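You operate a simulated robot arm through the tools that you are given. There is no shell and no other tool.

The job below is to be done with a simulated robot arm. You get a single attempt, and the scene is never put back.

Task
Put things in order on the top of the packing table. At the end: the grey test weight from the top of the packing table stands where the green pad stood; the yellow cleaning sponge stands where the grey test weight stood; the grey tag pack from the top of the packing table stands on top of the brown wooden block; the green pad stands where the grey tag pack stood; whatever was shut is shut again. Leave all else as you found it, and nothing knocked over.

Only the result counts: the job must be done as asked and must still hold three seconds after the hand-in. Knocking over, shifting, dropping, spilling or breaking anything else fails it.

Robot
A 7-joint arm with a two-finger parallel gripper, fixed in place. Base frame: the origin is at the foot of the arm, x ahead of it, y to its left, z up; the work surface is at about z = 0. Readings come in mm, rad, newtons and seconds.
With the tool pointing down near the work surface it reaches from about 220 to 580 mm from the base axis. Its first joint turns from -1.152 to 1.152 rad. Payload 2.5 kg.
The tool frame sits at the grasp point between the pads (the TCP): z along the fingers, y along the line on which they close. The tips reach 23 mm beyond it. The gripper opens to 94 mm. The fingers are 38 mm wide and 10 mm thick; the gripper's body (54 by 96 mm) begins 39 mm behind the TCP.
Orientation is told as [roll, pitch, yaw] about the base's x, y, z axes, in that order, counted from this pose: with the fingers straight down and closing along the base's y, the tool's x points along the base's -x, its y along +y and its z along -z.

Tools
- The arm moves only by the tool send_rows. Its argument "deltas" is a list of rows, each a list of 7 numbers: the opening, from 0 (shut) to 1 (fully open), then the shift along the base's x, y, z in units of 25 mm (1.0 is 25 mm), then the turn, a rotation vector about the base's x, y, z in units of 4 degrees (1.0 is 4 degrees). In form: [[gripper, dx, dy, dz, wx, wy, wz], ...]. A call has 1 to 20 rows; each row shifts and turns the commanded pose from where the row before left it. A call with a number of a shift or a turn outside -1 to 1 is refused whole. Rows are played at 5 a second. More than 50 mm and 0.15 rad between two rows, or a gripper value outside its range, and nothing of the call is played. Where a pose cannot be reached the arm comes as near as it can. A force on the tool above 40 N (or 10 N above the force at the start of the call, whichever is more), or a blocked arm, ends the call early, and 0.2 s more pass. The fingers move at their own pace (about 108 mm/s each) and stop on an object; they squeeze with about 31 N. The grip force told is the motor's: it shows also when the fingers shut on nothing. Time passes only in rows, and 0.2 s behind the last, so rows that do not move let the fingers close. It gives the time, the measured TCP pose, the force on the tool (base axes), the opening and the grip force at its end, in the units of the frame above (readings bear some noise), with the torque about the TCP (base axes, N m) and any sound that the robot's microphone picked up.
- Cameras (640 x 400 px; columns grow to the right, rows downward): "scene" is fixed at [83.4, -377.9, 544]; the picture's right is [0.97, -0.26, 0.00], its down [-0.16, -0.58, -0.80] and it looks along [0.21, 0.77, -0.60] (base axes); focal length 368 px, centre (320, 200). "wrist" rides on the gripper at [86, 16, -74] in the tool frame; the picture's right is [-0.18, 0.98, 0.00], its down [-0.58, -0.11, -0.81] and it looks along [-0.79, -0.15, 0.59] (tool axes); focal length 243 px, centre (320, 200).
- get_image(camera): a new picture of that camera. No time passes.
- measure_at(camera, pixels): for up to 12 pixels [column, row] of the newest picture of that camera ("zoom" is the newest enlarged one), the place [x, y, z] in the base frame of the surface seen there, good to about 3 mm, but the place of the scene camera against the robot may be out by one fixed shift of up to 25 mm in any direction. No time passes.
- close_up(camera, box): a new picture of the part [left, top, right, bottom] of that camera's present view, enlarged. No time passes.
- sign_off(): hands the job in; it is judged then, once.

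Unless the task says otherwise, let go and move clear before handing in.

The tools are called after ">>>" by a JSON object that holds its "method" and its "body". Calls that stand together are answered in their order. send_rows: Moves the arm, as the interface text tells. Its arguments: {"type":"object","properties":{"deltas":{"type":"array"}},"required":["deltas"]} The other tools are called the same way: get_image (camera) takes a picture; measure_at (camera, pixels) gives the place of the surface under pixels of a picture; close_up (camera, box) takes an enlarged picture of a part of a camera's view; sign_off () hands the job in.

At the start:

```text
clock: 0.0
ee_pos: [354.8, 68.0, 278.0]
tool_rot: [0.0, 0.0, 0.001]
ft_force: [-0.8, 0.6, -0.3]
ft_torque: [-0.04, -0.02, 0.0]
gripper_width: 93.7
grip_force: 0.0
```

scene: 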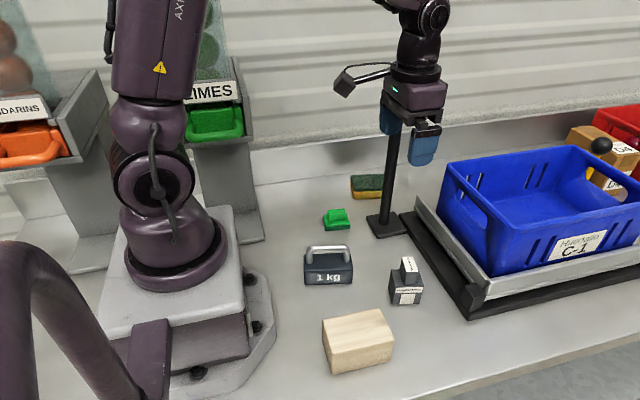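
wrist: 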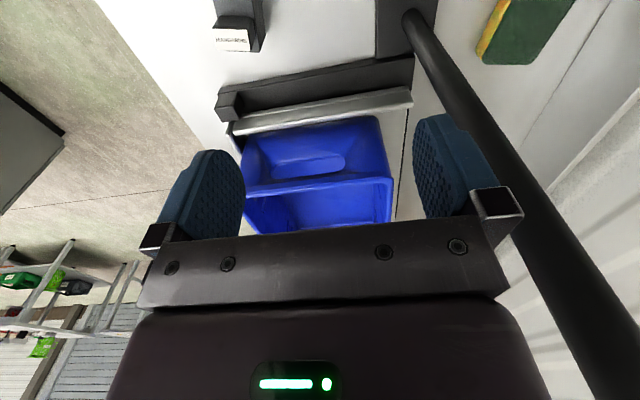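

The scene picture shows the weight near (328,265), the green pad near (336,219), the sponge near (366,187), the tag pack near (406,283) and the wooden block near (357,342). I'll enlarge these regions first.

>>> {"method": "close_up", "body": {"camera": "scene", "box": [280, 160, 460, 390]}}

>>> {"method": "get_image", "body": {"camera": "wrist"}}

>>> {"method": "get_image", "body": {"camera": "scene"}}

```text
1.74 times, centred on (370, 275) of scene
```

zoom: 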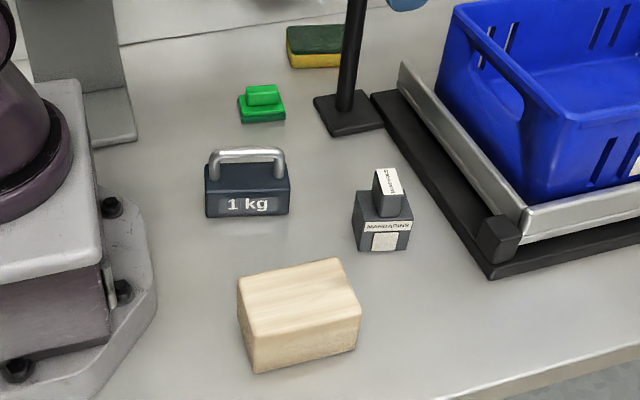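

```text
taken
```

wrist: 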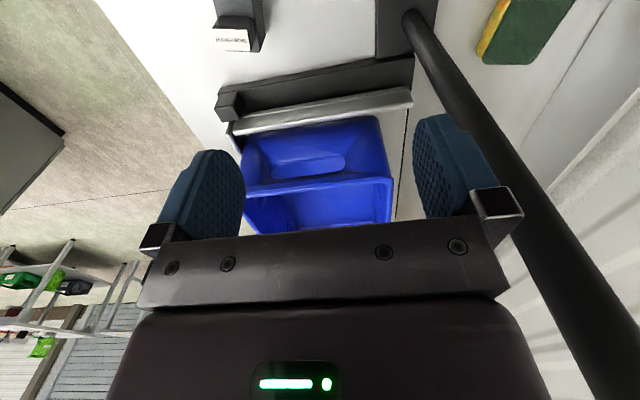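

```text
taken
```

scene: 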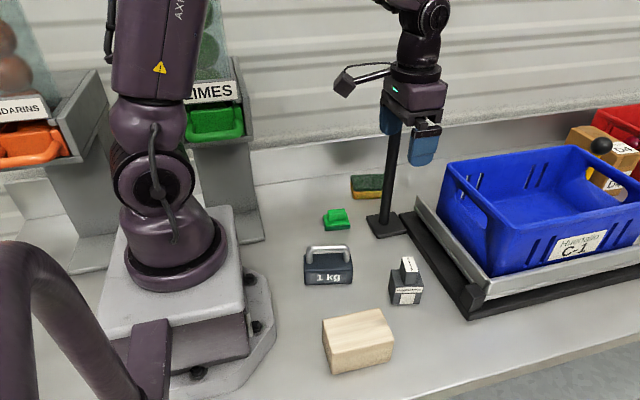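

The close-up shows each object clearly: the weight with a handle, the green pad with a raised knob, the two-tier tag pack, the block, and a dark pole between them and the tray. I'll measure points on all of them.

>>> {"method": "measure_at", "body": {"camera": "zoom", "pixels": [[248, 152], [207, 192], [289, 190], [207, 214], [289, 212], [248, 182], [210, 165], [286, 165], [247, 205], [280, 160], [216, 160], [247, 170]]}}

>>> {"method": "measure_at", "body": {"camera": "zoom", "pixels": [[240, 105], [283, 103], [262, 98], [262, 88], [262, 110], [245, 120], [284, 117], [250, 95], [278, 94], [279, 87], [240, 97], [246, 87]]}}

>>> {"method": "measure_at", "body": {"camera": "zoom", "pixels": [[240, 280], [335, 260], [360, 310], [252, 330], [300, 290], [255, 371], [355, 345], [237, 310], [300, 320], [245, 285], [332, 264], [355, 308]]}}

>>> {"method": "measure_at", "body": {"camera": "zoom", "pixels": [[377, 172], [396, 170], [403, 192], [384, 193], [358, 195], [365, 220], [411, 218], [363, 246], [408, 248], [385, 240], [390, 180], [393, 205]]}}

>>> {"method": "measure_at", "body": {"camera": "zoom", "pixels": [[290, 28], [340, 30], [292, 50], [338, 52], [292, 64], [338, 66], [315, 40], [348, 90], [352, 30], [318, 97], [340, 133], [380, 125]]}}

```text
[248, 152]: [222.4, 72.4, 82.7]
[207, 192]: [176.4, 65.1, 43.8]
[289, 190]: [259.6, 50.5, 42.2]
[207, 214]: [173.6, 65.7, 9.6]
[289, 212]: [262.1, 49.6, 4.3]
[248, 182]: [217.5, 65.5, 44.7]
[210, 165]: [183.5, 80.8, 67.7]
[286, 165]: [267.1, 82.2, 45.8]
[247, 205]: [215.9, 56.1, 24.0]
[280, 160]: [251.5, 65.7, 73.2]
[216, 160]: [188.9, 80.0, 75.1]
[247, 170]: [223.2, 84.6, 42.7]
```

```text
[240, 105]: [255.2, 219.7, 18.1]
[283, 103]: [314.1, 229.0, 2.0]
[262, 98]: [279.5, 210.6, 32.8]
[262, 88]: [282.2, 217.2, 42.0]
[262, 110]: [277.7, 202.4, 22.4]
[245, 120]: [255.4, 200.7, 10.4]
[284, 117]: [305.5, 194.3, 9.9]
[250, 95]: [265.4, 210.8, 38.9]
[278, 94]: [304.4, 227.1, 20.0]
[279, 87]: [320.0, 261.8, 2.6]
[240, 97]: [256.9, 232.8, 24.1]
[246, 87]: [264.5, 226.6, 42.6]
```

```text
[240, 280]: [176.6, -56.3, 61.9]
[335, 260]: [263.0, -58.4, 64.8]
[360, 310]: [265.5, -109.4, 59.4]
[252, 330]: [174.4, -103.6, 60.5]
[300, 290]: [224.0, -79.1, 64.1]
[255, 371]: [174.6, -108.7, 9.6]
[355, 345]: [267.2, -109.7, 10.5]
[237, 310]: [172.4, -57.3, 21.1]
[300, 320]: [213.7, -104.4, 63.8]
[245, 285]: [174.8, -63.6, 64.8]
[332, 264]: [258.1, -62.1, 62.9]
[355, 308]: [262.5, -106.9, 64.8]
```

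```text
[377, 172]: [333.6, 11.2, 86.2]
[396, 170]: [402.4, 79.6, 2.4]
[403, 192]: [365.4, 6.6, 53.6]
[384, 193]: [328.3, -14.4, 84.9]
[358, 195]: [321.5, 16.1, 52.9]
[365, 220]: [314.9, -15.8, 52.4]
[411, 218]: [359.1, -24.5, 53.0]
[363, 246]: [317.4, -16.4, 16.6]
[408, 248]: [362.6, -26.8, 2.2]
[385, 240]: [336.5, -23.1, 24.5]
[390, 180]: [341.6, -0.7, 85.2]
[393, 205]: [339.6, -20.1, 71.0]
```

```text
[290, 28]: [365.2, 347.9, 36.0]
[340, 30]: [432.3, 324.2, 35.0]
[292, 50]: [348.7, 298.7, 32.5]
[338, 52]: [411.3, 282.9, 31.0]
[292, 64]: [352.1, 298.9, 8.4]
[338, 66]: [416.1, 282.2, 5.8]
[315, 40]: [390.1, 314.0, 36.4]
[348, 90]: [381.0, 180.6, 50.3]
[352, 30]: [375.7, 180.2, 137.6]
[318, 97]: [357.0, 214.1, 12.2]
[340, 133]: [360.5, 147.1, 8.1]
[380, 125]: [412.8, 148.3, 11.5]
```

The scene measurements may carry one fixed shift, so I'll compare against the wrist camera, which sees the tag pack (235,35), the sponge (525,30), the pole and the tray.

>>> {"method": "measure_at", "body": {"camera": "wrist", "pixels": [[232, 40], [218, 33], [247, 33], [510, 30], [482, 60], [525, 65], [550, 45], [490, 10], [415, 18], [430, 50], [470, 110], [390, 40]]}}

>>> {"method": "measure_at", "body": {"camera": "wrist", "pixels": [[235, 10], [218, 5], [222, 48], [249, 49], [300, 30], [225, 100], [240, 118], [350, 90], [412, 88], [412, 60], [378, 60], [580, 120]]}}

>>> {"method": "measure_at", "body": {"camera": "scene", "pixels": [[477, 315], [472, 300], [420, 210], [440, 180], [488, 272], [388, 150], [390, 120], [352, 180], [383, 182], [300, 200], [430, 330], [420, 225]]}}

```text
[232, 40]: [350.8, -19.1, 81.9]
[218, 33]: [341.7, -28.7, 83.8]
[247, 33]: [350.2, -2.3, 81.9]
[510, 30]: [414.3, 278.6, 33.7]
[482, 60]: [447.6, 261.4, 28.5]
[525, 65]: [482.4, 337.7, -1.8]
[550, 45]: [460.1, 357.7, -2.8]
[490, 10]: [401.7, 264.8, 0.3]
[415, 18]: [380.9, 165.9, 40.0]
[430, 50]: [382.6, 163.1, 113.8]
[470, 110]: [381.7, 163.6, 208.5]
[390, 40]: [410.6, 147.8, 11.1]
```

```text
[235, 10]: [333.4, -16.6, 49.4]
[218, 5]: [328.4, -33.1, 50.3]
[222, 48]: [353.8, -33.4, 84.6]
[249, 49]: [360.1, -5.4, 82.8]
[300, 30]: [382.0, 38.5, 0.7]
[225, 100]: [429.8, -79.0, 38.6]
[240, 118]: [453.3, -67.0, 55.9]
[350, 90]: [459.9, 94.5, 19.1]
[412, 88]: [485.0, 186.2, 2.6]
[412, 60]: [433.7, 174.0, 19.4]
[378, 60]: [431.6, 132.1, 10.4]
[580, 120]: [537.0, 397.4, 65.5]
```

```text
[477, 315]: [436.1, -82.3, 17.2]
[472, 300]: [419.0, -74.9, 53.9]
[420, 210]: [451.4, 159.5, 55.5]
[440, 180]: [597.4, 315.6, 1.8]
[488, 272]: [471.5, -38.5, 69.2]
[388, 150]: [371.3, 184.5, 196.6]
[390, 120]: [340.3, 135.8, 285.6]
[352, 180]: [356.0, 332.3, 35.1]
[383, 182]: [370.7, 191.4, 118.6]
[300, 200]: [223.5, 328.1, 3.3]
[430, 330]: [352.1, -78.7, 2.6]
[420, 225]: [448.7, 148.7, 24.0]
```

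The wrist readings put the pole near (382,164) and the scene puts it near (376,182). That suggests a scene shift of about (-11,+20,+2). Before moving, I'll check the purple arch at lower left (30,280) and look more closely at the pad and tag pack.

>>> {"method": "measure_at", "body": {"camera": "scene", "pixels": [[15, 260], [60, 300], [100, 370], [150, 350], [160, 380], [20, 380], [385, 195], [600, 145], [380, 10], [440, 20], [345, 80], [555, 180]]}}

>>> {"method": "close_up", "body": {"camera": "scene", "box": [300, 160, 440, 310]}}

>>> {"method": "close_up", "body": {"camera": "scene", "box": [0, 0, 300, 400]}}

>>> {"method": "close_up", "body": {"camera": "scene", "box": [400, 90, 640, 330]}}

```text
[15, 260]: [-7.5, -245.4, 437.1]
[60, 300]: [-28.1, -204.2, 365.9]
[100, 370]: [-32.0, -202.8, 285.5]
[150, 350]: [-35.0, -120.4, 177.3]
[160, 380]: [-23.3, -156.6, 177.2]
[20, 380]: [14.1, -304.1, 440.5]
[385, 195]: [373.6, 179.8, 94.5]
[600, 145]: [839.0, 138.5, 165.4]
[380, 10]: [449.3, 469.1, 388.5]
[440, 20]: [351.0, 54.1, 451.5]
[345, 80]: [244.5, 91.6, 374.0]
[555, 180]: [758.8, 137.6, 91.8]
```

```text
2.67 times, centred on (370, 235) of scene
```

zoom: 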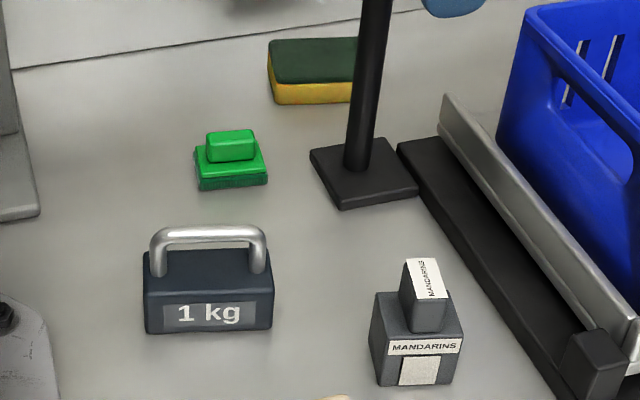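

```text
1.00 times, centred on (150, 200) of scene (not enlarged: the box is as wide or as high as the picture)
```

zoom: 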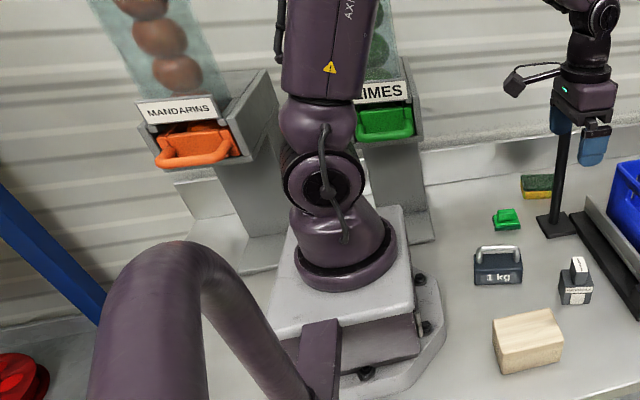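

```text
1.67 times, centred on (520, 210) of scene
```

zoom: 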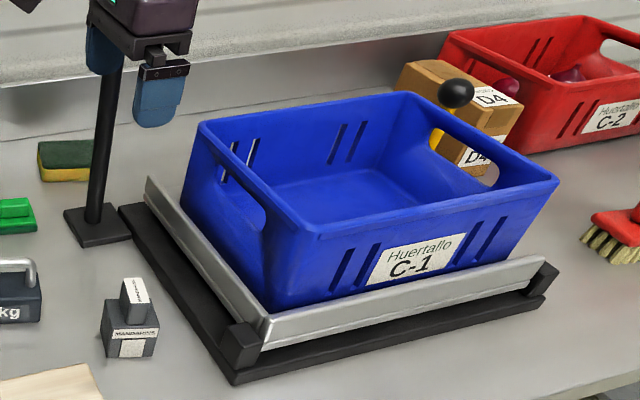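

The purple arch is the camera stand at x<15, well clear of the work. The pad (231,158), sponge, weight and tag pack are all identified. I'll move the arm to the -y side with yaw +90° so the wrist camera looks along +y over all the objects.

>>> {"method": "send_rows", "body": {"deltas": [[1, -0.1, -0.45, 0.1, 0, 0, 1], [1, -0.1, -0.45, 0.1, 0, 0, 1], [1, -0.1, -0.45, 0.1, 0, 0, 1], [1, -0.1, -0.45, 0.1, 0, 0, 1], [1, -0.1, -0.45, 0.1, 0, 0, 1], [1, -0.1, -0.45, 0.1, 0, 0, 1], [1, -0.1, -0.45, 0.1, 0, 0, 1], [1, -0.1, -0.45, 0.1, 0, 0, 1], [1, -0.1, -0.45, 0.1, 0, 0, 1], [1, -0.1, -0.45, 0.1, 0, 0, 1], [1, -0.1, -0.45, 0.1, 0, 0, 1], [1, -0.1, -0.45, 0.1, 0, 0, 1], [1, -0.1, -0.45, 0.1, 0, 0, 1], [1, -0.1, -0.45, 0.1, 0, 0, 1], [1, -0.1, -0.45, 0.1, 0, 0, 1], [1, -0.1, -0.45, 0.1, 0, 0, 1], [1, -0.1, -0.45, 0.1, 0, 0, 1], [1, -0.1, -0.45, 0.1, 0, 0, 1], [1, -0.1, -0.45, 0.1, 0, 0, 1], [1, -0.1, -0.45, 0.1, 0, 0, 1]]}}

>>> {"method": "get_image", "body": {"camera": "wrist"}}

>>> {"method": "get_image", "body": {"camera": "scene"}}

```text
clock: 4.2
ee_pos: [305.0, -157.3, 327.7]
tool_rot: [0.0, 0.0, 1.397]
ft_force: [0.2, -0.2, -0.4]
ft_torque: [0.01, -0.01, 0.01]
gripper_width: 94.0
grip_force: 0.0
```

```text
taken
```

wrist: 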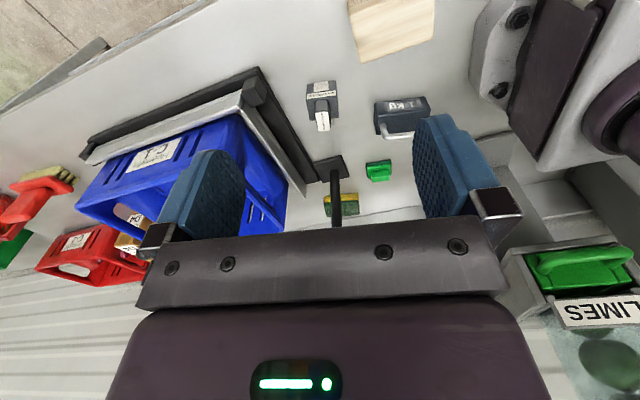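

```text
taken
```

scene: 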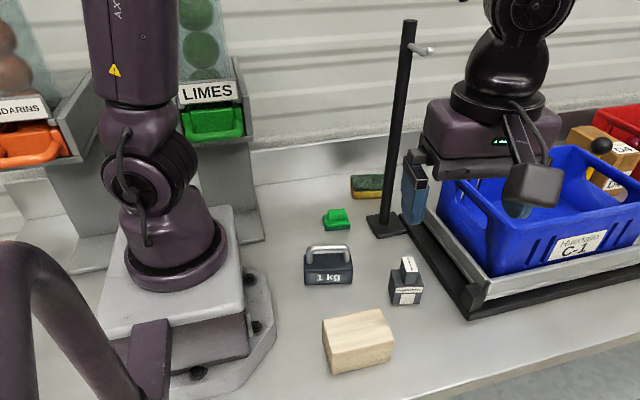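

The pole is a hook stand, with its top at (410,22) in the scene view, and the wrist camera now sees every object. I'll measure them enlarged in the wrist view.

>>> {"method": "close_up", "body": {"camera": "wrist", "box": [290, 0, 450, 100]}}

>>> {"method": "measure_at", "body": {"camera": "scene", "pixels": [[410, 24], [428, 50], [420, 46], [400, 100], [433, 52]]}}

```text
4.00 times, centred on (370, 50) of wrist
```

zoom: 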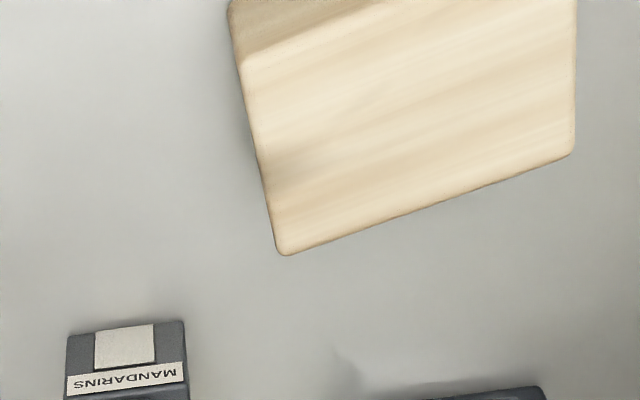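

```text
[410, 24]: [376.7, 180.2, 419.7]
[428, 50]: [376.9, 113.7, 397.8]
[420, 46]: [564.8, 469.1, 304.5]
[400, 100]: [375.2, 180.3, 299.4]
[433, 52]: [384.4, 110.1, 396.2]
```

>>> {"method": "measure_at", "body": {"camera": "zoom", "pixels": [[246, 68], [285, 246], [572, 150], [575, 60], [300, 210], [400, 150], [520, 140], [280, 60], [540, 30], [400, 20]]}}

>>> {"method": "close_up", "body": {"camera": "wrist", "box": [290, 70, 450, 170]}}

```text
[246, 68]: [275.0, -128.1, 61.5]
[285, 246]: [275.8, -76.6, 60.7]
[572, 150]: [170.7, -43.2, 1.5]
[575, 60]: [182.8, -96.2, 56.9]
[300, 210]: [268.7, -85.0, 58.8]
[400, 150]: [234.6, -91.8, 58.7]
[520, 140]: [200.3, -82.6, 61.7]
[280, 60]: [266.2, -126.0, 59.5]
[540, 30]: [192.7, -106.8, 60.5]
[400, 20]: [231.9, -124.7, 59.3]
```

```text
4.00 times, centred on (370, 120) of wrist
```

zoom: 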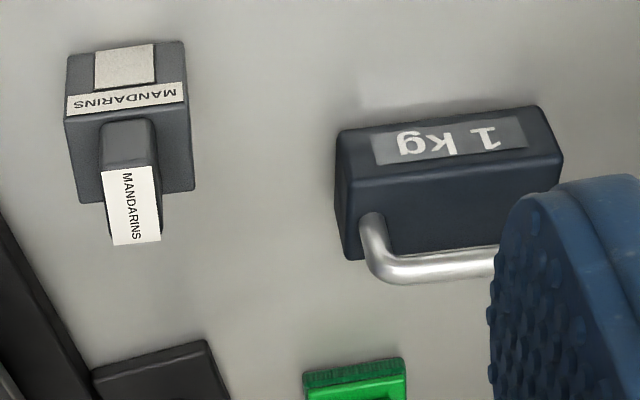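

>>> {"method": "measure_at", "body": {"camera": "zoom", "pixels": [[70, 112], [186, 100], [78, 196], [191, 184], [105, 125], [152, 122], [106, 172], [153, 166], [114, 243], [160, 240], [130, 200], [71, 60]]}}

>>> {"method": "measure_at", "body": {"camera": "zoom", "pixels": [[340, 140], [536, 110], [346, 180], [558, 155], [350, 250], [376, 225], [372, 255], [390, 275], [440, 270], [485, 262], [430, 200], [450, 170]]}}

>>> {"method": "measure_at", "body": {"camera": "wrist", "pixels": [[367, 164], [390, 162], [368, 172], [391, 176], [372, 168], [386, 168], [373, 179], [388, 177], [378, 173], [327, 200], [330, 213], [352, 200]]}}

>>> {"method": "close_up", "body": {"camera": "wrist", "box": [290, 140, 450, 240]}}

```text
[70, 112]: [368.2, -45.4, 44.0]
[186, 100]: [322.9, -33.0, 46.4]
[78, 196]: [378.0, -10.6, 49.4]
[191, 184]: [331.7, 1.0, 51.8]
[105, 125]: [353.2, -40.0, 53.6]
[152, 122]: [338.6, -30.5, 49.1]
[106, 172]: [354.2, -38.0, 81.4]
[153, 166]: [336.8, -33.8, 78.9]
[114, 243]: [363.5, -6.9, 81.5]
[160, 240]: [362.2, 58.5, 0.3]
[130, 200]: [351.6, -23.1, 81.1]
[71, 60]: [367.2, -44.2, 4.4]
```

```text
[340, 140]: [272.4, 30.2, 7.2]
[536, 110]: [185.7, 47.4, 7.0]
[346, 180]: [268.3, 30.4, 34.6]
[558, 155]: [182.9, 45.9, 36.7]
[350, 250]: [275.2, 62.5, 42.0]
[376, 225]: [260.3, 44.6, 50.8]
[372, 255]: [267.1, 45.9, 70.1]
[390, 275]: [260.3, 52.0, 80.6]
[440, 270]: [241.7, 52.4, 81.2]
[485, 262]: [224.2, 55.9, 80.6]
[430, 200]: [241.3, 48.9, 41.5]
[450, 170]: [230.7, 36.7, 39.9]
```

```text
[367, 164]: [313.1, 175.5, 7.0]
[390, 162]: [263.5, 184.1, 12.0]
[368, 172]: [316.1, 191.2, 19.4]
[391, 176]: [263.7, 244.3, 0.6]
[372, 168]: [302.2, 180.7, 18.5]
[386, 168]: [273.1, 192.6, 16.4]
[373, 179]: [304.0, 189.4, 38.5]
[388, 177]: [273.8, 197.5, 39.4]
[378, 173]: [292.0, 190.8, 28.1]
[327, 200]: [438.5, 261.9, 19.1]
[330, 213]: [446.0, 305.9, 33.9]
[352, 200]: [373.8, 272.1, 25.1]
```

```text
4.00 times, centred on (370, 190) of wrist
```

zoom: 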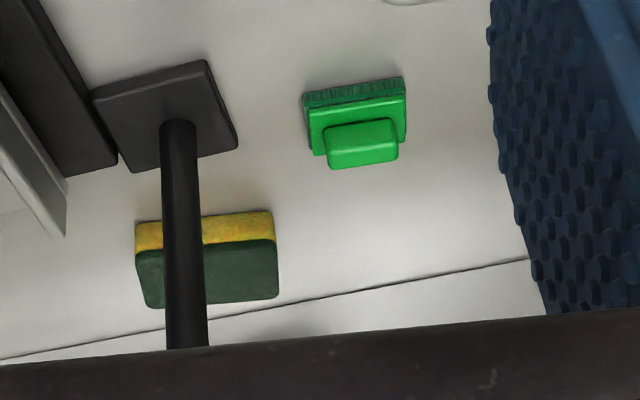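

>>> {"method": "measure_at", "body": {"camera": "zoom", "pixels": [[305, 98], [403, 80], [312, 112], [403, 100], [316, 152], [405, 140], [327, 136], [390, 122], [332, 166], [397, 157], [362, 145], [360, 115]]}}

>>> {"method": "measure_at", "body": {"camera": "zoom", "pixels": [[137, 230], [138, 250], [272, 214], [274, 240], [277, 295], [147, 305], [240, 245], [150, 270], [240, 290], [178, 135], [215, 62], [95, 95]]}}

>>> {"method": "measure_at", "body": {"camera": "zoom", "pixels": [[236, 142], [135, 168], [185, 200], [185, 300], [98, 150], [40, 20], [60, 200], [30, 180]]}}

```text
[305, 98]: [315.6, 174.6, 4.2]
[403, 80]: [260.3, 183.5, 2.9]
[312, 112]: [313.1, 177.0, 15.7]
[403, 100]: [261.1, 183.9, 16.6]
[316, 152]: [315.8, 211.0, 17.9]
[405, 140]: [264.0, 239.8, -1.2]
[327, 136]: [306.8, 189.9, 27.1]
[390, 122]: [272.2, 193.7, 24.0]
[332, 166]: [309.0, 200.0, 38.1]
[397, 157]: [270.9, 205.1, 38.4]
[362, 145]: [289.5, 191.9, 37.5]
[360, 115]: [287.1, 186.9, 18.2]
```

```text
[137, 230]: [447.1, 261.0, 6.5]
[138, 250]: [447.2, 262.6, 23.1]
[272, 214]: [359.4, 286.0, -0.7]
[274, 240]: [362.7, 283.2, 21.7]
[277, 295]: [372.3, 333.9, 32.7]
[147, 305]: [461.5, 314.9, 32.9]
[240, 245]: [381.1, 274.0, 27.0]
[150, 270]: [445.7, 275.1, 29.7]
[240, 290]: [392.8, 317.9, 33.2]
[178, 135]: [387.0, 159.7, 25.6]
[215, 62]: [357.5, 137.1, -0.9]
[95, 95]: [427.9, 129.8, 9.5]
```

```text
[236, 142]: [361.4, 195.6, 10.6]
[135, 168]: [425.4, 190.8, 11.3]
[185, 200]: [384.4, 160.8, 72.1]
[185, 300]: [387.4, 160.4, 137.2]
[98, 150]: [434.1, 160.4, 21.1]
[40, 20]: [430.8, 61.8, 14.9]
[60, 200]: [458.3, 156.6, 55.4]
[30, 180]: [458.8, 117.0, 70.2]
```

The wrist camera gives these real-frame positions (mm):

| Object | Centre | Yaw | Notes |
|---|---|---|---|
| Tag pack | (350,-21) | about -15° | upper tier 18x32, top at z≈82 |
| Block | (231,-101) | about -3° | top at z≈61 |
| Weight | (232,55) | about -11° | |
| Pad | (291,196) | about -9° | |
| Sponge | (411,299) | about -13° | |

The pole is at (387,168) and rises to z≈418. I'll move above the tag pack at z≈130, lined up with its upper tier.

>>> {"method": "send_rows", "body": {"deltas": [[0.6, 0.15, 0.4527, -0.659, 0, 0, -0.105], [0.6, 0.15, 0.4527, -0.659, 0, 0, -0.105], [0.6, 0.15, 0.4527, -0.659, 0, 0, -0.105], [0.6, 0.15, 0.4527, -0.659, 0, 0, -0.105], [0.6, 0.15, 0.4527, -0.659, 0, 0, -0.105], [0.6, 0.15, 0.4527, -0.659, 0, 0, -0.105], [0.6, 0.15, 0.4527, -0.659, 0, 0, -0.105], [0.6, 0.15, 0.4527, -0.659, 0, 0, -0.105], [0.6, 0.15, 0.4527, -0.659, 0, 0, -0.105], [0.6, 0.15, 0.4527, -0.659, 0, 0, -0.105], [0.6, 0.15, 0.4527, -0.659, 0, 0, -0.105], [0.6, 0.15, 0.4527, -0.659, 0, 0, -0.105], [0.6, 0, 0, 0, 0, 0, 0]]}}

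>>> {"method": "get_image", "body": {"camera": "wrist"}}

>>> {"method": "get_image", "body": {"camera": "scene"}}

```text
clock: 7.0
ee_pos: [349.6, -19.2, 129.1]
tool_rot: [0.0, 0.001, 1.306]
ft_force: [-0.8, -0.1, -0.6]
ft_torque: [0.01, -0.01, 0.02]
gripper_width: 56.3
grip_force: 0.0
```

```text
taken
```

wrist: 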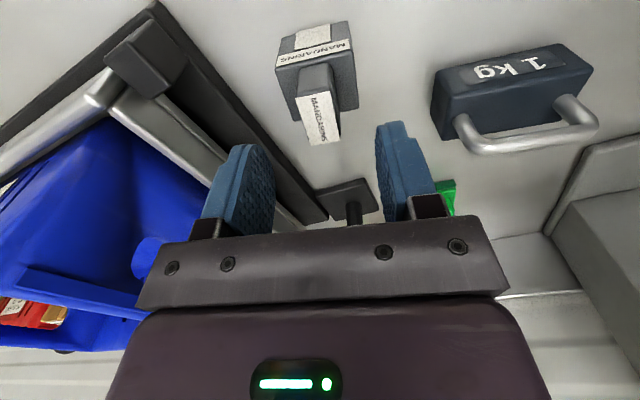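

```text
taken
```

scene: 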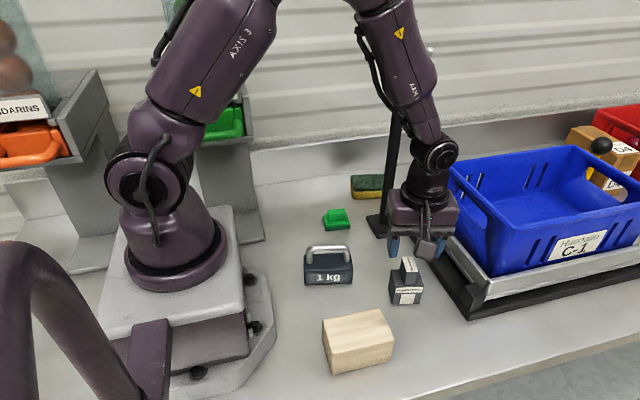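

The wrist view shows the tag pack with its upper tier at (322,115), slightly in front of the fingers. I'll enlarge it to measure accurately.

>>> {"method": "close_up", "body": {"camera": "wrist", "box": [260, 10, 420, 160]}}

```text
2.67 times, centred on (340, 85) of wrist
```

zoom: 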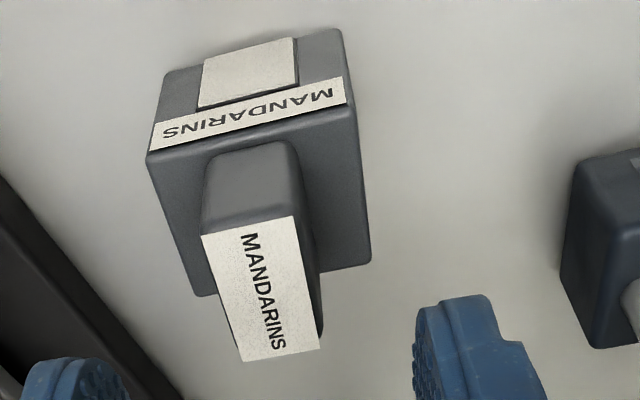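

>>> {"method": "measure_at", "body": {"camera": "zoom", "pixels": [[204, 236], [290, 220], [243, 358], [316, 347], [265, 290], [152, 158], [345, 110], [200, 292], [368, 260], [300, 222], [322, 330], [230, 180]]}}

>>> {"method": "measure_at", "body": {"camera": "wrist", "pixels": [[238, 160], [390, 140], [232, 200], [405, 185], [265, 190], [385, 170], [430, 60], [435, 105], [560, 50], [590, 75], [480, 148], [578, 135]]}}

```text
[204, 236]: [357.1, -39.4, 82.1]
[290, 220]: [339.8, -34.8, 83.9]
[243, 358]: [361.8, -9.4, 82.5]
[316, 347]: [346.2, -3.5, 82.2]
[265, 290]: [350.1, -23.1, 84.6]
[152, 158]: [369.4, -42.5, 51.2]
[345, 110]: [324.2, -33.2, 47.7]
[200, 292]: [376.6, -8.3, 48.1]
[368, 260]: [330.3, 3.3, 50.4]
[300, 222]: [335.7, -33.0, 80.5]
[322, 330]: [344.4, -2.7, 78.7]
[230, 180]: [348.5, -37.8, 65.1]
```

```text
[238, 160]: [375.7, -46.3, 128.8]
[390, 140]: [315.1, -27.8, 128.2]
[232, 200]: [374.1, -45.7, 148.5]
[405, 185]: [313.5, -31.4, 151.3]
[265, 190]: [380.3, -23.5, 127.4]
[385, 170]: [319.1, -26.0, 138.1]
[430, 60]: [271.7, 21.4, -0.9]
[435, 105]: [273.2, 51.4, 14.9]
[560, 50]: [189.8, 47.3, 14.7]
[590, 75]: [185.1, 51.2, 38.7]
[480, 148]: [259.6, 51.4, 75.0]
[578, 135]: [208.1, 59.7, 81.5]
```

The tier's centre measures (350,-21) with yaw about -12°. I'll adjust slightly, descend to TCP z≈78 so the tips sit at about z 55 above the base tier's top of about 50, and then close.

>>> {"method": "send_rows", "body": {"deltas": [[0.6, 0.02, -0.06, -0.2, 0, 0, 0.7], [0.6, 0, 0, -0.4, 0, 0, 0], [0.6, 0, 0, -0.4, 0, 0, 0], [0.6, 0, 0, -0.4, 0, 0, 0], [0.6, 0, 0, -0.3, 0, 0, 0], [0.6, 0, 0, -0.3, 0, 0, 0], [0.6, 0, 0, -0.04, 0, 0, 0], [0.6, 0, 0, 0, 0, 0, 0]]}}

>>> {"method": "get_image", "body": {"camera": "wrist"}}

```text
clock: 8.8
ee_pos: [350.3, -21.9, 79.4]
tool_rot: [0.001, -0.001, 1.357]
ft_force: [1.0, 0.0, -0.7]
ft_torque: [0.02, -0.02, -0.01]
gripper_width: 56.5
grip_force: 0.1
```

```text
taken
```

wrist: 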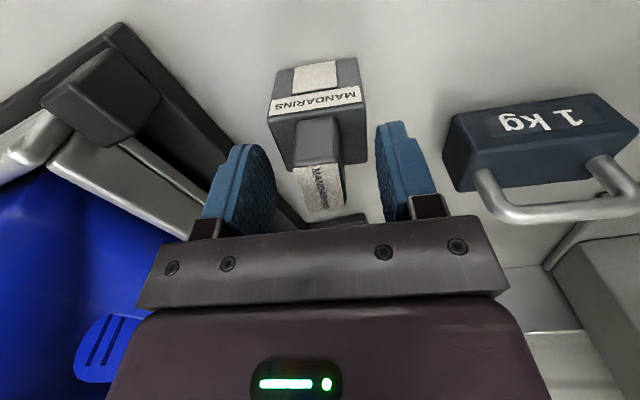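

The tier sits centred between the fingers at (320,180). I'll close on it.

>>> {"method": "send_rows", "body": {"deltas": [[0.3, 0, 0, 0, 0, 0, 0], [0.1, 0, 0, 0, 0, 0, 0], [0, 0, 0, 0, 0, 0, 0], [0, 0, 0, 0, 0, 0, 0], [0, 0, 0, 0, 0, 0, 0]]}}

>>> {"method": "get_image", "body": {"camera": "wrist"}}

```text
clock: 10.0
ee_pos: [349.8, -20.4, 78.9]
tool_rot: [0.0, 0.0, 1.356]
ft_force: [-0.6, -0.7, 0.3]
ft_torque: [0.01, 0.0, 0.03]
gripper_width: 21.5
grip_force: 31.3
```

```text
taken
```

wrist: 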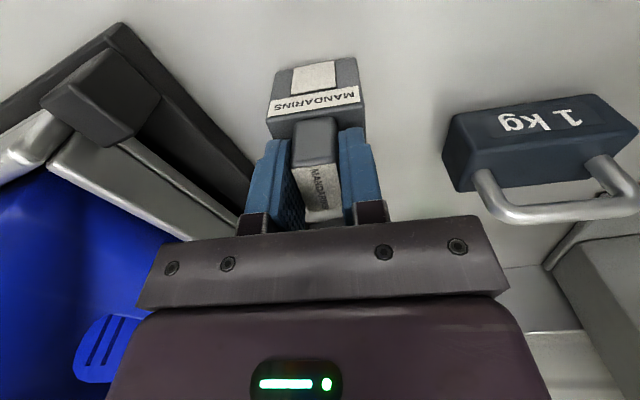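

The grip holds at 21.5 mm wide. I'll lift by 100 mm and check the load.

>>> {"method": "send_rows", "body": {"deltas": [[0, 0, 0, 0.3, 0, 0, 0], [0, 0, 0, 0.7, 0, 0, 0], [0, 0, 0, 0.8, 0, 0, 0], [0, 0, 0, 0.8, 0, 0, 0], [0, 0, 0, 0.8, 0, 0, 0], [0, 0, 0, 0.6, 0, 0, 0], [0, 0, 0, 0, 0, 0, 0]]}}

>>> {"method": "get_image", "body": {"camera": "wrist"}}

>>> {"method": "get_image", "body": {"camera": "scene"}}

```text
clock: 11.6
ee_pos: [349.3, -22.7, 180.1]
tool_rot: [0.0, 0.0, 1.356]
ft_force: [0.4, -0.8, 0.3]
ft_torque: [-0.02, -0.03, -0.01]
gripper_width: 0.1
grip_force: 30.9
```

```text
taken
```

wrist: 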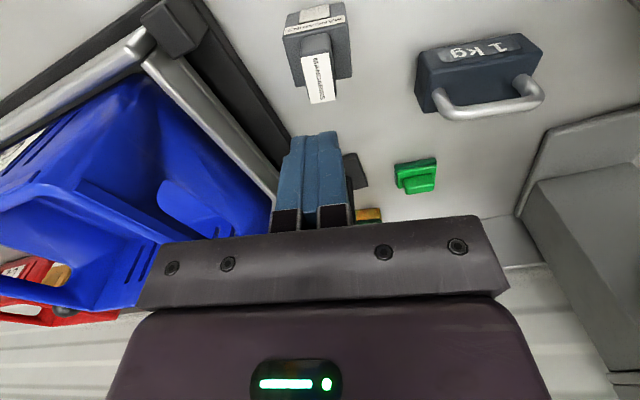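

```text
taken
```

scene: 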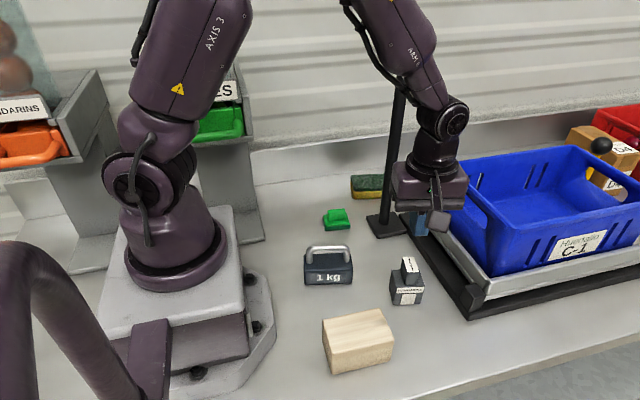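

The fingers slipped off: they are fully shut, and the tag pack still stands on the table at (322,65). I'll look closely at its shape and check whether it moved.

>>> {"method": "close_up", "body": {"camera": "wrist", "box": [270, 0, 370, 110]}}

>>> {"method": "close_up", "body": {"camera": "scene", "box": [370, 240, 450, 320]}}

```text
3.64 times, centred on (320, 55) of wrist
```

zoom: 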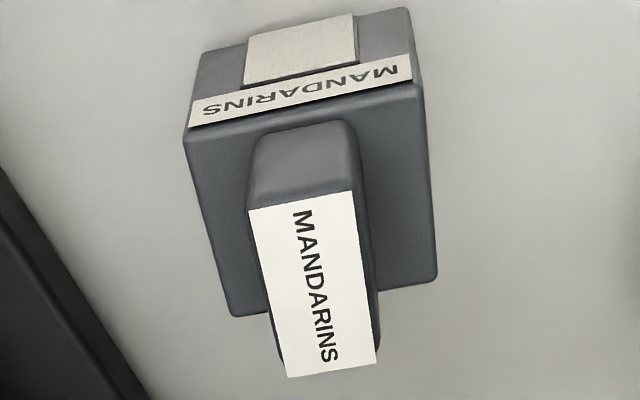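

```text
5.00 times, centred on (410, 280) of scene
```

zoom: 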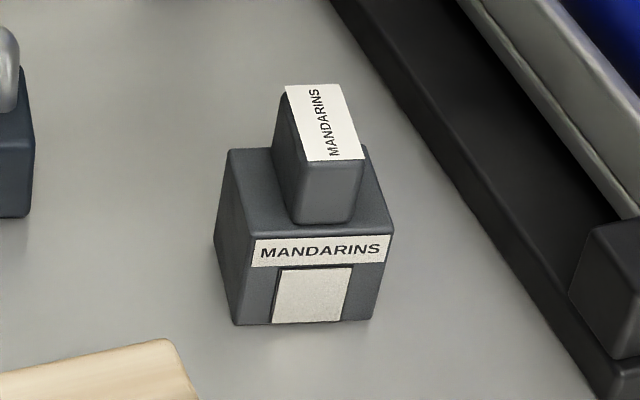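

The upper tier looks straight-sided, so it simply slid out of the grip. I'll measure its current pose and the tray edge before regripping lower, on the base tier.

>>> {"method": "measure_at", "body": {"camera": "scene", "pixels": [[440, 275], [432, 262], [425, 250], [450, 290], [460, 305], [444, 272]]}}

>>> {"method": "close_up", "body": {"camera": "wrist", "box": [180, 0, 380, 130]}}

```text
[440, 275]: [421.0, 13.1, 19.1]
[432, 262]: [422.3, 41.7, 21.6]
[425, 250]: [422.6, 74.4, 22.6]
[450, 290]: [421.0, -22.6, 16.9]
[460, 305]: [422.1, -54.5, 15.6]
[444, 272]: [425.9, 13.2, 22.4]
```

```text
3.08 times, centred on (280, 65) of wrist
```

zoom: 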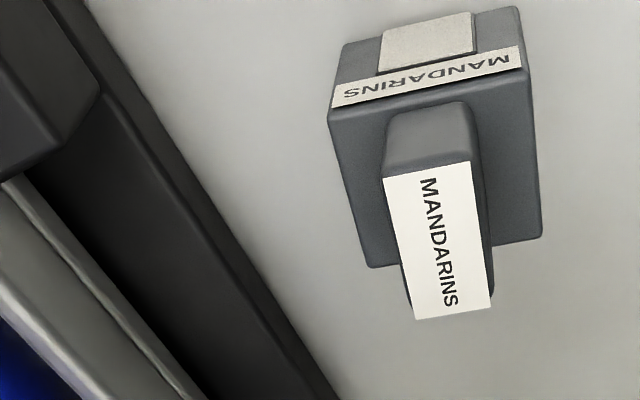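

>>> {"method": "measure_at", "body": {"camera": "zoom", "pixels": [[333, 115], [525, 80], [372, 262], [538, 236], [388, 180], [470, 165], [415, 316], [488, 305], [350, 45], [515, 12], [230, 220], [290, 310]]}}

```text
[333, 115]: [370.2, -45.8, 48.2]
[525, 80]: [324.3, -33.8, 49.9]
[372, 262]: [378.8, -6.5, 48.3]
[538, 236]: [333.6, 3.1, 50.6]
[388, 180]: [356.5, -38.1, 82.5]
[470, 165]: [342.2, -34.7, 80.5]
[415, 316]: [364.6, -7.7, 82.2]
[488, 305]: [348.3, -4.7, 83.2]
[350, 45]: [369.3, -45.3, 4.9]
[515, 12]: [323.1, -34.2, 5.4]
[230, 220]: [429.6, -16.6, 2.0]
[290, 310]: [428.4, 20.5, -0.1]
```

The tag pack is still at about (351.5,-21) and undisturbed, and the tray edge at x≈430 is clear of the fingers. I'll regrip on the base tier with the TCP at z≈48, then do a small test lift.

>>> {"method": "send_rows", "body": {"deltas": [[0.8, 0.05, 0.06, 0, 0, 0, 0], [0.8, 0, 0, 0, 0, 0, 0], [0.8, 0, 0, -0.8, 0, 0, 0], [0.8, 0, 0, -0.8, 0, 0, 0], [0.8, 0, 0, -0.8, 0, 0, 0], [0.8, 0, 0, -0.6, 0, 0, 0], [0.8, 0, 0, -0.6, 0, 0, 0], [0.8, 0, 0, -0.5, 0, 0, 0], [0.8, 0, 0, -0.4, 0, 0, 0], [0.8, 0, 0, -0.4, 0, 0, 0], [0.8, 0, 0, -0.2, 0, 0, 0], [0.8, 0, 0, -0.1, 0, 0, 0], [0.8, 0, 0, 0, 0, 0, 0]]}}

>>> {"method": "get_image", "body": {"camera": "wrist"}}

>>> {"method": "get_image", "body": {"camera": "scene"}}

```text
clock: 14.4
ee_pos: [350.1, -20.1, 48.6]
tool_rot: [0.0, 0.0, 1.357]
ft_force: [0.2, -0.1, -0.4]
ft_torque: [0.0, -0.05, 0.01]
gripper_width: 75.2
grip_force: 0.1
```

```text
taken
```

wrist: 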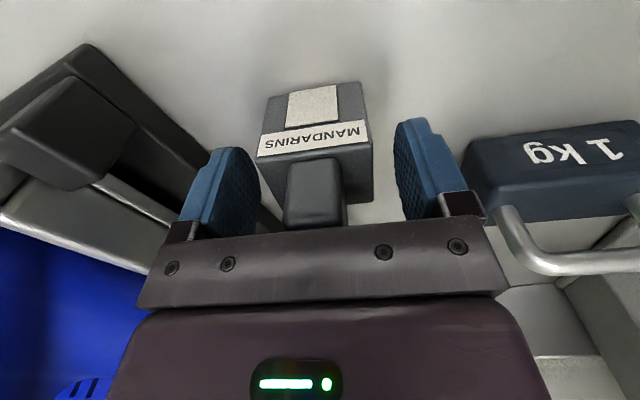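

```text
taken
```

scene: 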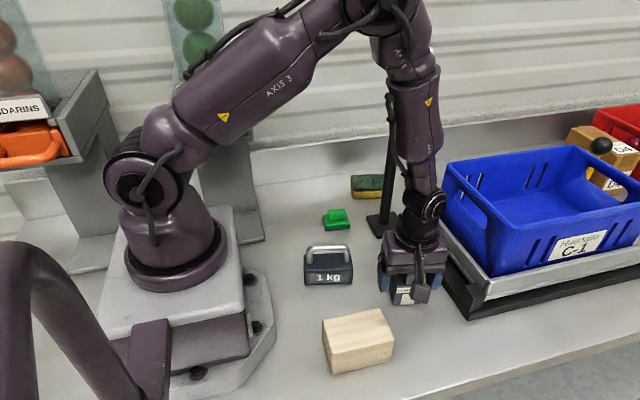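

The base tier is between the fingers. I'll close, then lift only about 8 mm to check the load.

>>> {"method": "send_rows", "body": {"deltas": [[0.6, 0, 0, 0, 0, 0, 0], [0.4, 0, 0, 0, 0, 0, 0], [0, 0, 0, 0, 0, 0, 0], [0, 0, 0, 0, 0, 0, 0], [0, 0, 0, 0, 0, 0, 0]]}}

>>> {"method": "send_rows", "body": {"deltas": [[0, 0, 0, 0.1, 0, 0, 0], [0, 0, 0, 0.1, 0, 0, 0], [0, 0, 0, 0.1, 0, 0, 0], [0, 0, 0, 0, 0, 0, 0]]}}

>>> {"method": "get_image", "body": {"camera": "wrist"}}

>>> {"method": "close_up", "body": {"camera": "scene", "box": [350, 210, 470, 330]}}

```text
clock: 15.6
ee_pos: [351.3, -20.0, 48.7]
tool_rot: [0.0, 0.001, 1.357]
ft_force: [0.3, -0.1, -0.6]
ft_torque: [0.0, 0.01, 0.01]
gripper_width: 49.7
grip_force: 31.2
```

```text
clock: 16.6
ee_pos: [352.0, -19.9, 56.6]
tool_rot: [-0.001, 0.001, 1.356]
ft_force: [-0.1, -0.6, -1.4]
ft_torque: [-0.04, -0.02, 0.01]
gripper_width: 49.4
grip_force: 31.1
```

```text
taken
```

wrist: 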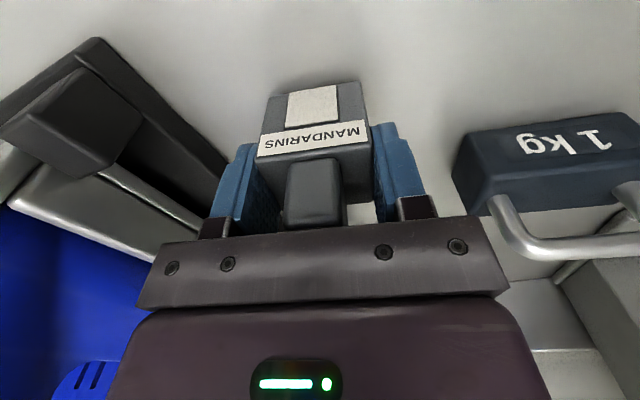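

```text
3.33 times, centred on (410, 270) of scene
```

zoom: 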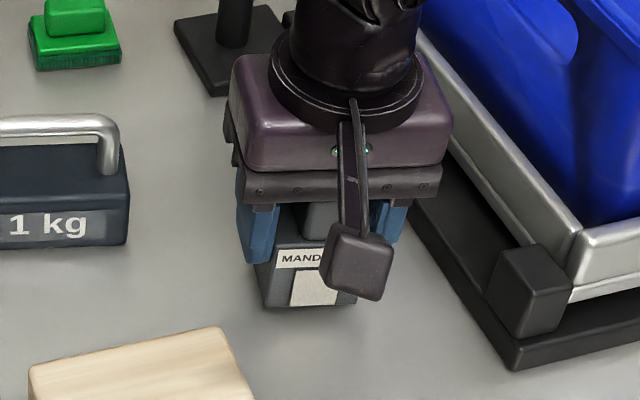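

The object follows the gripper and the load is light, about 1 N. I'll keep lifting gradually and check that it isn't sliding.

>>> {"method": "send_rows", "body": {"deltas": [[0, 0, 0, 0.3, 0, 0, 0], [0, 0, 0, 0.4, 0, 0, 0], [0, 0, 0, 0.4, 0, 0, 0], [0, 0, 0, 0.3, 0, 0, 0], [0, 0, 0, 0, 0, 0, 0]]}}

>>> {"method": "get_image", "body": {"camera": "wrist"}}

>>> {"method": "close_up", "body": {"camera": "scene", "box": [350, 210, 470, 330]}}

```text
clock: 17.8
ee_pos: [352.1, -20.0, 91.6]
tool_rot: [0.001, 0.001, 1.356]
ft_force: [1.0, -1.0, -0.4]
ft_torque: [0.01, 0.0, -0.02]
gripper_width: 49.8
grip_force: 30.7
```

```text
taken
```

wrist: 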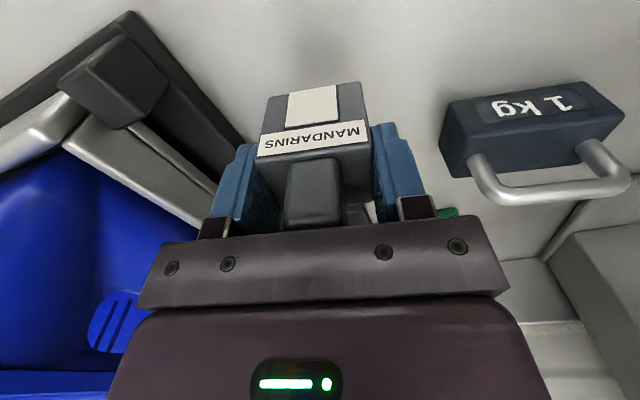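

```text
3.33 times, centred on (410, 270) of scene
```

zoom: 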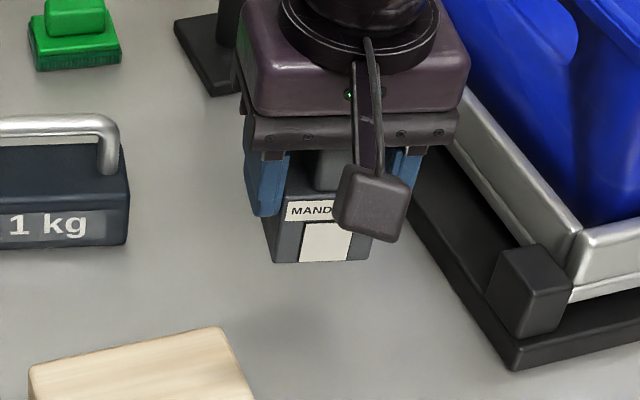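

The hold is secure. I'll lift to z≈150, carry it over the block at (231,-101), and turn +9° so it lines up with the block.

>>> {"method": "send_rows", "body": {"deltas": [[0, 0, 0, 0.5, 0, 0, 0], [0, 0, 0, 0.65, 0, 0, 0], [0, 0, 0, 0.65, 0, 0, 0], [0, 0, 0, 0.55, 0, 0, 0], [0, -0.4, -0.27, 0, 0, 0, 0.2], [0, -0.6, -0.4, 0, 0, 0, 0.3], [0, -0.6, -0.4, 0, 0, 0, 0.3], [0, -0.6, -0.4, 0, 0, 0, 0.3], [0, -0.6, -0.4, 0, 0, 0, 0.3], [0, -0.6, -0.4, 0, 0, 0, 0.3], [0, -0.6, -0.4, 0, 0, 0, 0.3], [0, -0.5, -0.32, 0, 0, 0, 0.25], [0, -0.32, -0.2, 0, 0, 0, 0], [0, 0, 0, 0, 0, 0, 0]]}}

>>> {"method": "get_image", "body": {"camera": "wrist"}}

>>> {"method": "get_image", "body": {"camera": "scene"}}

```text
clock: 20.8
ee_pos: [230.5, -100.2, 150.7]
tool_rot: [0.0, 0.0, 1.512]
ft_force: [0.0, 0.2, -1.1]
ft_torque: [0.0, -0.01, 0.01]
gripper_width: 49.7
grip_force: 31.3
```

```text
taken
```

wrist: 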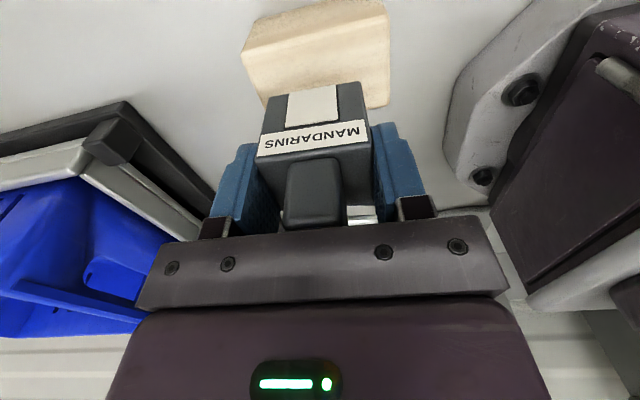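

```text
taken
```

scene: 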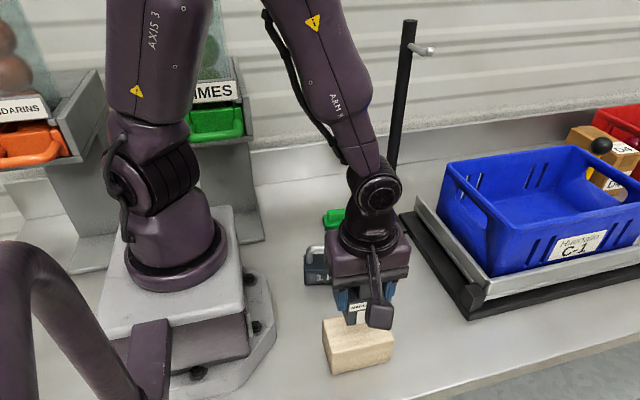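

Now it's over the block. I'll measure the block's corners in the wrist view, at about (243,50), (388,15) and (388,105), to confirm the placement.

>>> {"method": "close_up", "body": {"camera": "wrist", "box": [220, 0, 420, 150]}}

>>> {"method": "measure_at", "body": {"camera": "wrist", "pixels": [[246, 52], [262, 98], [386, 16], [386, 102], [300, 65], [380, 60], [247, 30], [255, 75], [315, 50], [350, 40], [270, 62], [388, 80]]}}

>>> {"method": "measure_at", "body": {"camera": "scene", "pixels": [[324, 323], [332, 346], [393, 341], [385, 318], [324, 330], [334, 372], [392, 360], [345, 330], [370, 340], [350, 308]]}}

```text
2.67 times, centred on (320, 75) of wrist
```

zoom: 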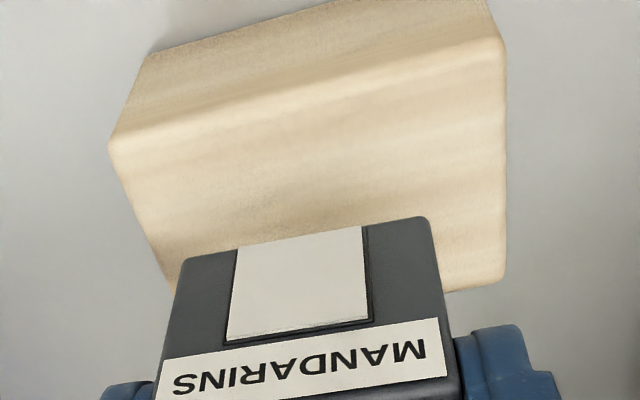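

```text
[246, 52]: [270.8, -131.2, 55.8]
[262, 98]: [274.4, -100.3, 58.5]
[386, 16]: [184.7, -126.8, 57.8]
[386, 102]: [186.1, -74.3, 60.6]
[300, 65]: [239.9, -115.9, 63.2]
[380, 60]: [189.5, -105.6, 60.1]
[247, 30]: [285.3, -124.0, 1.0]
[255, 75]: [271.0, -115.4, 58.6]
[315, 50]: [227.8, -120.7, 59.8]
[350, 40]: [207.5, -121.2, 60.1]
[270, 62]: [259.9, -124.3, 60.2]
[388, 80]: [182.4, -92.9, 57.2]
```

```text
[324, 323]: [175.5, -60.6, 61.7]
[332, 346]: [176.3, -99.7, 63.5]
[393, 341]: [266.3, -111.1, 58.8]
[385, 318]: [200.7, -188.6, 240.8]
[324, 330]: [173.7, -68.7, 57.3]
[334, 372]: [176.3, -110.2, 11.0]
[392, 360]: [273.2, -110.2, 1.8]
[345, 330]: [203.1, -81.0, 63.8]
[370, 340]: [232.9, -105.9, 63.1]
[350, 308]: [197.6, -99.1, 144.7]
```

The block's top spans x 184–274 and y -129 to -75 at z≈60, so its centre is about (229.5,-102). The tag pack is centred above it, so I'll lower towards contact, which I expect at TCP z≈109.

>>> {"method": "send_rows", "body": {"deltas": [[0, -0.02, -0.05, -0.3, 0, 0, 0], [0, 0, 0, -0.4, 0, 0, 0], [0, 0, 0, -0.4, 0, 0, 0], [0, 0, 0, -0.25, 0, 0, 0], [0, 0, 0, -0.15, 0, 0, 0], [0, 0, 0, -0.06, 0, 0, 0], [0, 0, 0, 0, 0, 0, 0]]}}

>>> {"method": "close_up", "body": {"camera": "scene", "box": [300, 260, 420, 390]}}

>>> {"method": "get_image", "body": {"camera": "wrist"}}

```text
clock: 22.4
ee_pos: [231.1, -100.1, 110.3]
tool_rot: [-0.001, -0.001, 1.514]
ft_force: [0.0, 0.5, -1.2]
ft_torque: [0.01, 0.0, -0.02]
gripper_width: 49.3
grip_force: 31.0
```

```text
3.08 times, centred on (360, 325) of scene
```

zoom: 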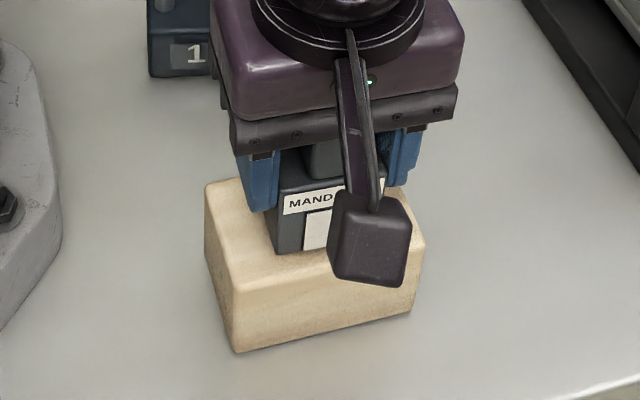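

```text
taken
```

wrist: 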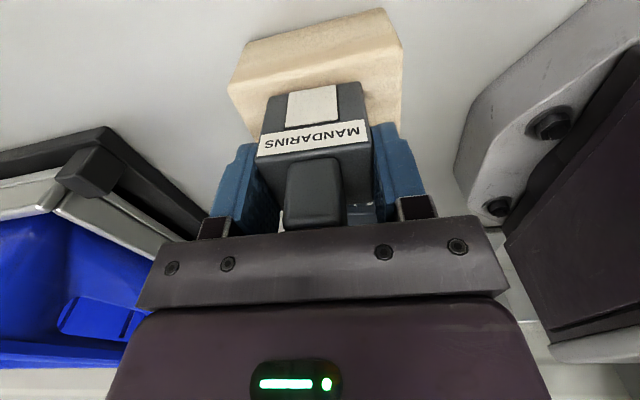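

>>> {"method": "measure_at", "body": {"camera": "zoom", "pixels": [[280, 245], [300, 242], [320, 240], [280, 262], [245, 285], [410, 240], [235, 200], [225, 190], [400, 195], [300, 280], [290, 225], [310, 225]]}}

>>> {"method": "measure_at", "body": {"camera": "wrist", "pixels": [[270, 100], [360, 88], [262, 145], [366, 138], [235, 85], [400, 50], [402, 110], [330, 70], [256, 125], [310, 65], [290, 190], [340, 185]]}}

```text
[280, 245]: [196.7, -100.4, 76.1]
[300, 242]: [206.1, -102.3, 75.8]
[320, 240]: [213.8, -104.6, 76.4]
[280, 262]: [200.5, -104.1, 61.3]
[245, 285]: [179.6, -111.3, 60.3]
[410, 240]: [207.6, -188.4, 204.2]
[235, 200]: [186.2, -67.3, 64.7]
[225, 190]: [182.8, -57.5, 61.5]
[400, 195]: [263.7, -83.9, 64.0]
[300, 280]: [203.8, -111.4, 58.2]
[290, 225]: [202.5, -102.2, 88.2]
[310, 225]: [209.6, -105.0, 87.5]
```

```text
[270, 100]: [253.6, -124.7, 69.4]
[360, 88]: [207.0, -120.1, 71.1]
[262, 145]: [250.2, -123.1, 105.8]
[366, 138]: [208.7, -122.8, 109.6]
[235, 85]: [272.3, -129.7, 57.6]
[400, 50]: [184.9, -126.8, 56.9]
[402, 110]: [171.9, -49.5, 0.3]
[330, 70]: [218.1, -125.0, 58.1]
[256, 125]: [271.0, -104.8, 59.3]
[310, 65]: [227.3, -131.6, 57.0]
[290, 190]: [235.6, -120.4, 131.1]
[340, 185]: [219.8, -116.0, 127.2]
```

The tag pack spans y -123 to -85 and x 207–253, which is centred on the block. I'll lower it in small steps until it touches.

>>> {"method": "send_rows", "body": {"deltas": [[0, 0, 0, -0.04, 0, 0, 0], [0, 0, 0, 0, 0, 0, 0]]}}

>>> {"method": "send_rows", "body": {"deltas": [[0, 0, 0, -0.03, 0, 0, 0], [0, 0, 0, 0, 0, 0, 0]]}}

```text
clock: 23.0
ee_pos: [230.2, -101.0, 109.9]
tool_rot: [0.0, -0.001, 1.514]
ft_force: [0.2, -0.2, -0.4]
ft_torque: [0.04, 0.01, -0.01]
gripper_width: 49.5
grip_force: 31.4
```

```text
clock: 23.6
ee_pos: [230.7, -100.2, 109.8]
tool_rot: [-0.001, 0.0, 1.513]
ft_force: [0.2, 0.1, -0.6]
ft_torque: [-0.01, 0.02, 0.01]
gripper_width: 49.5
grip_force: 30.6
```

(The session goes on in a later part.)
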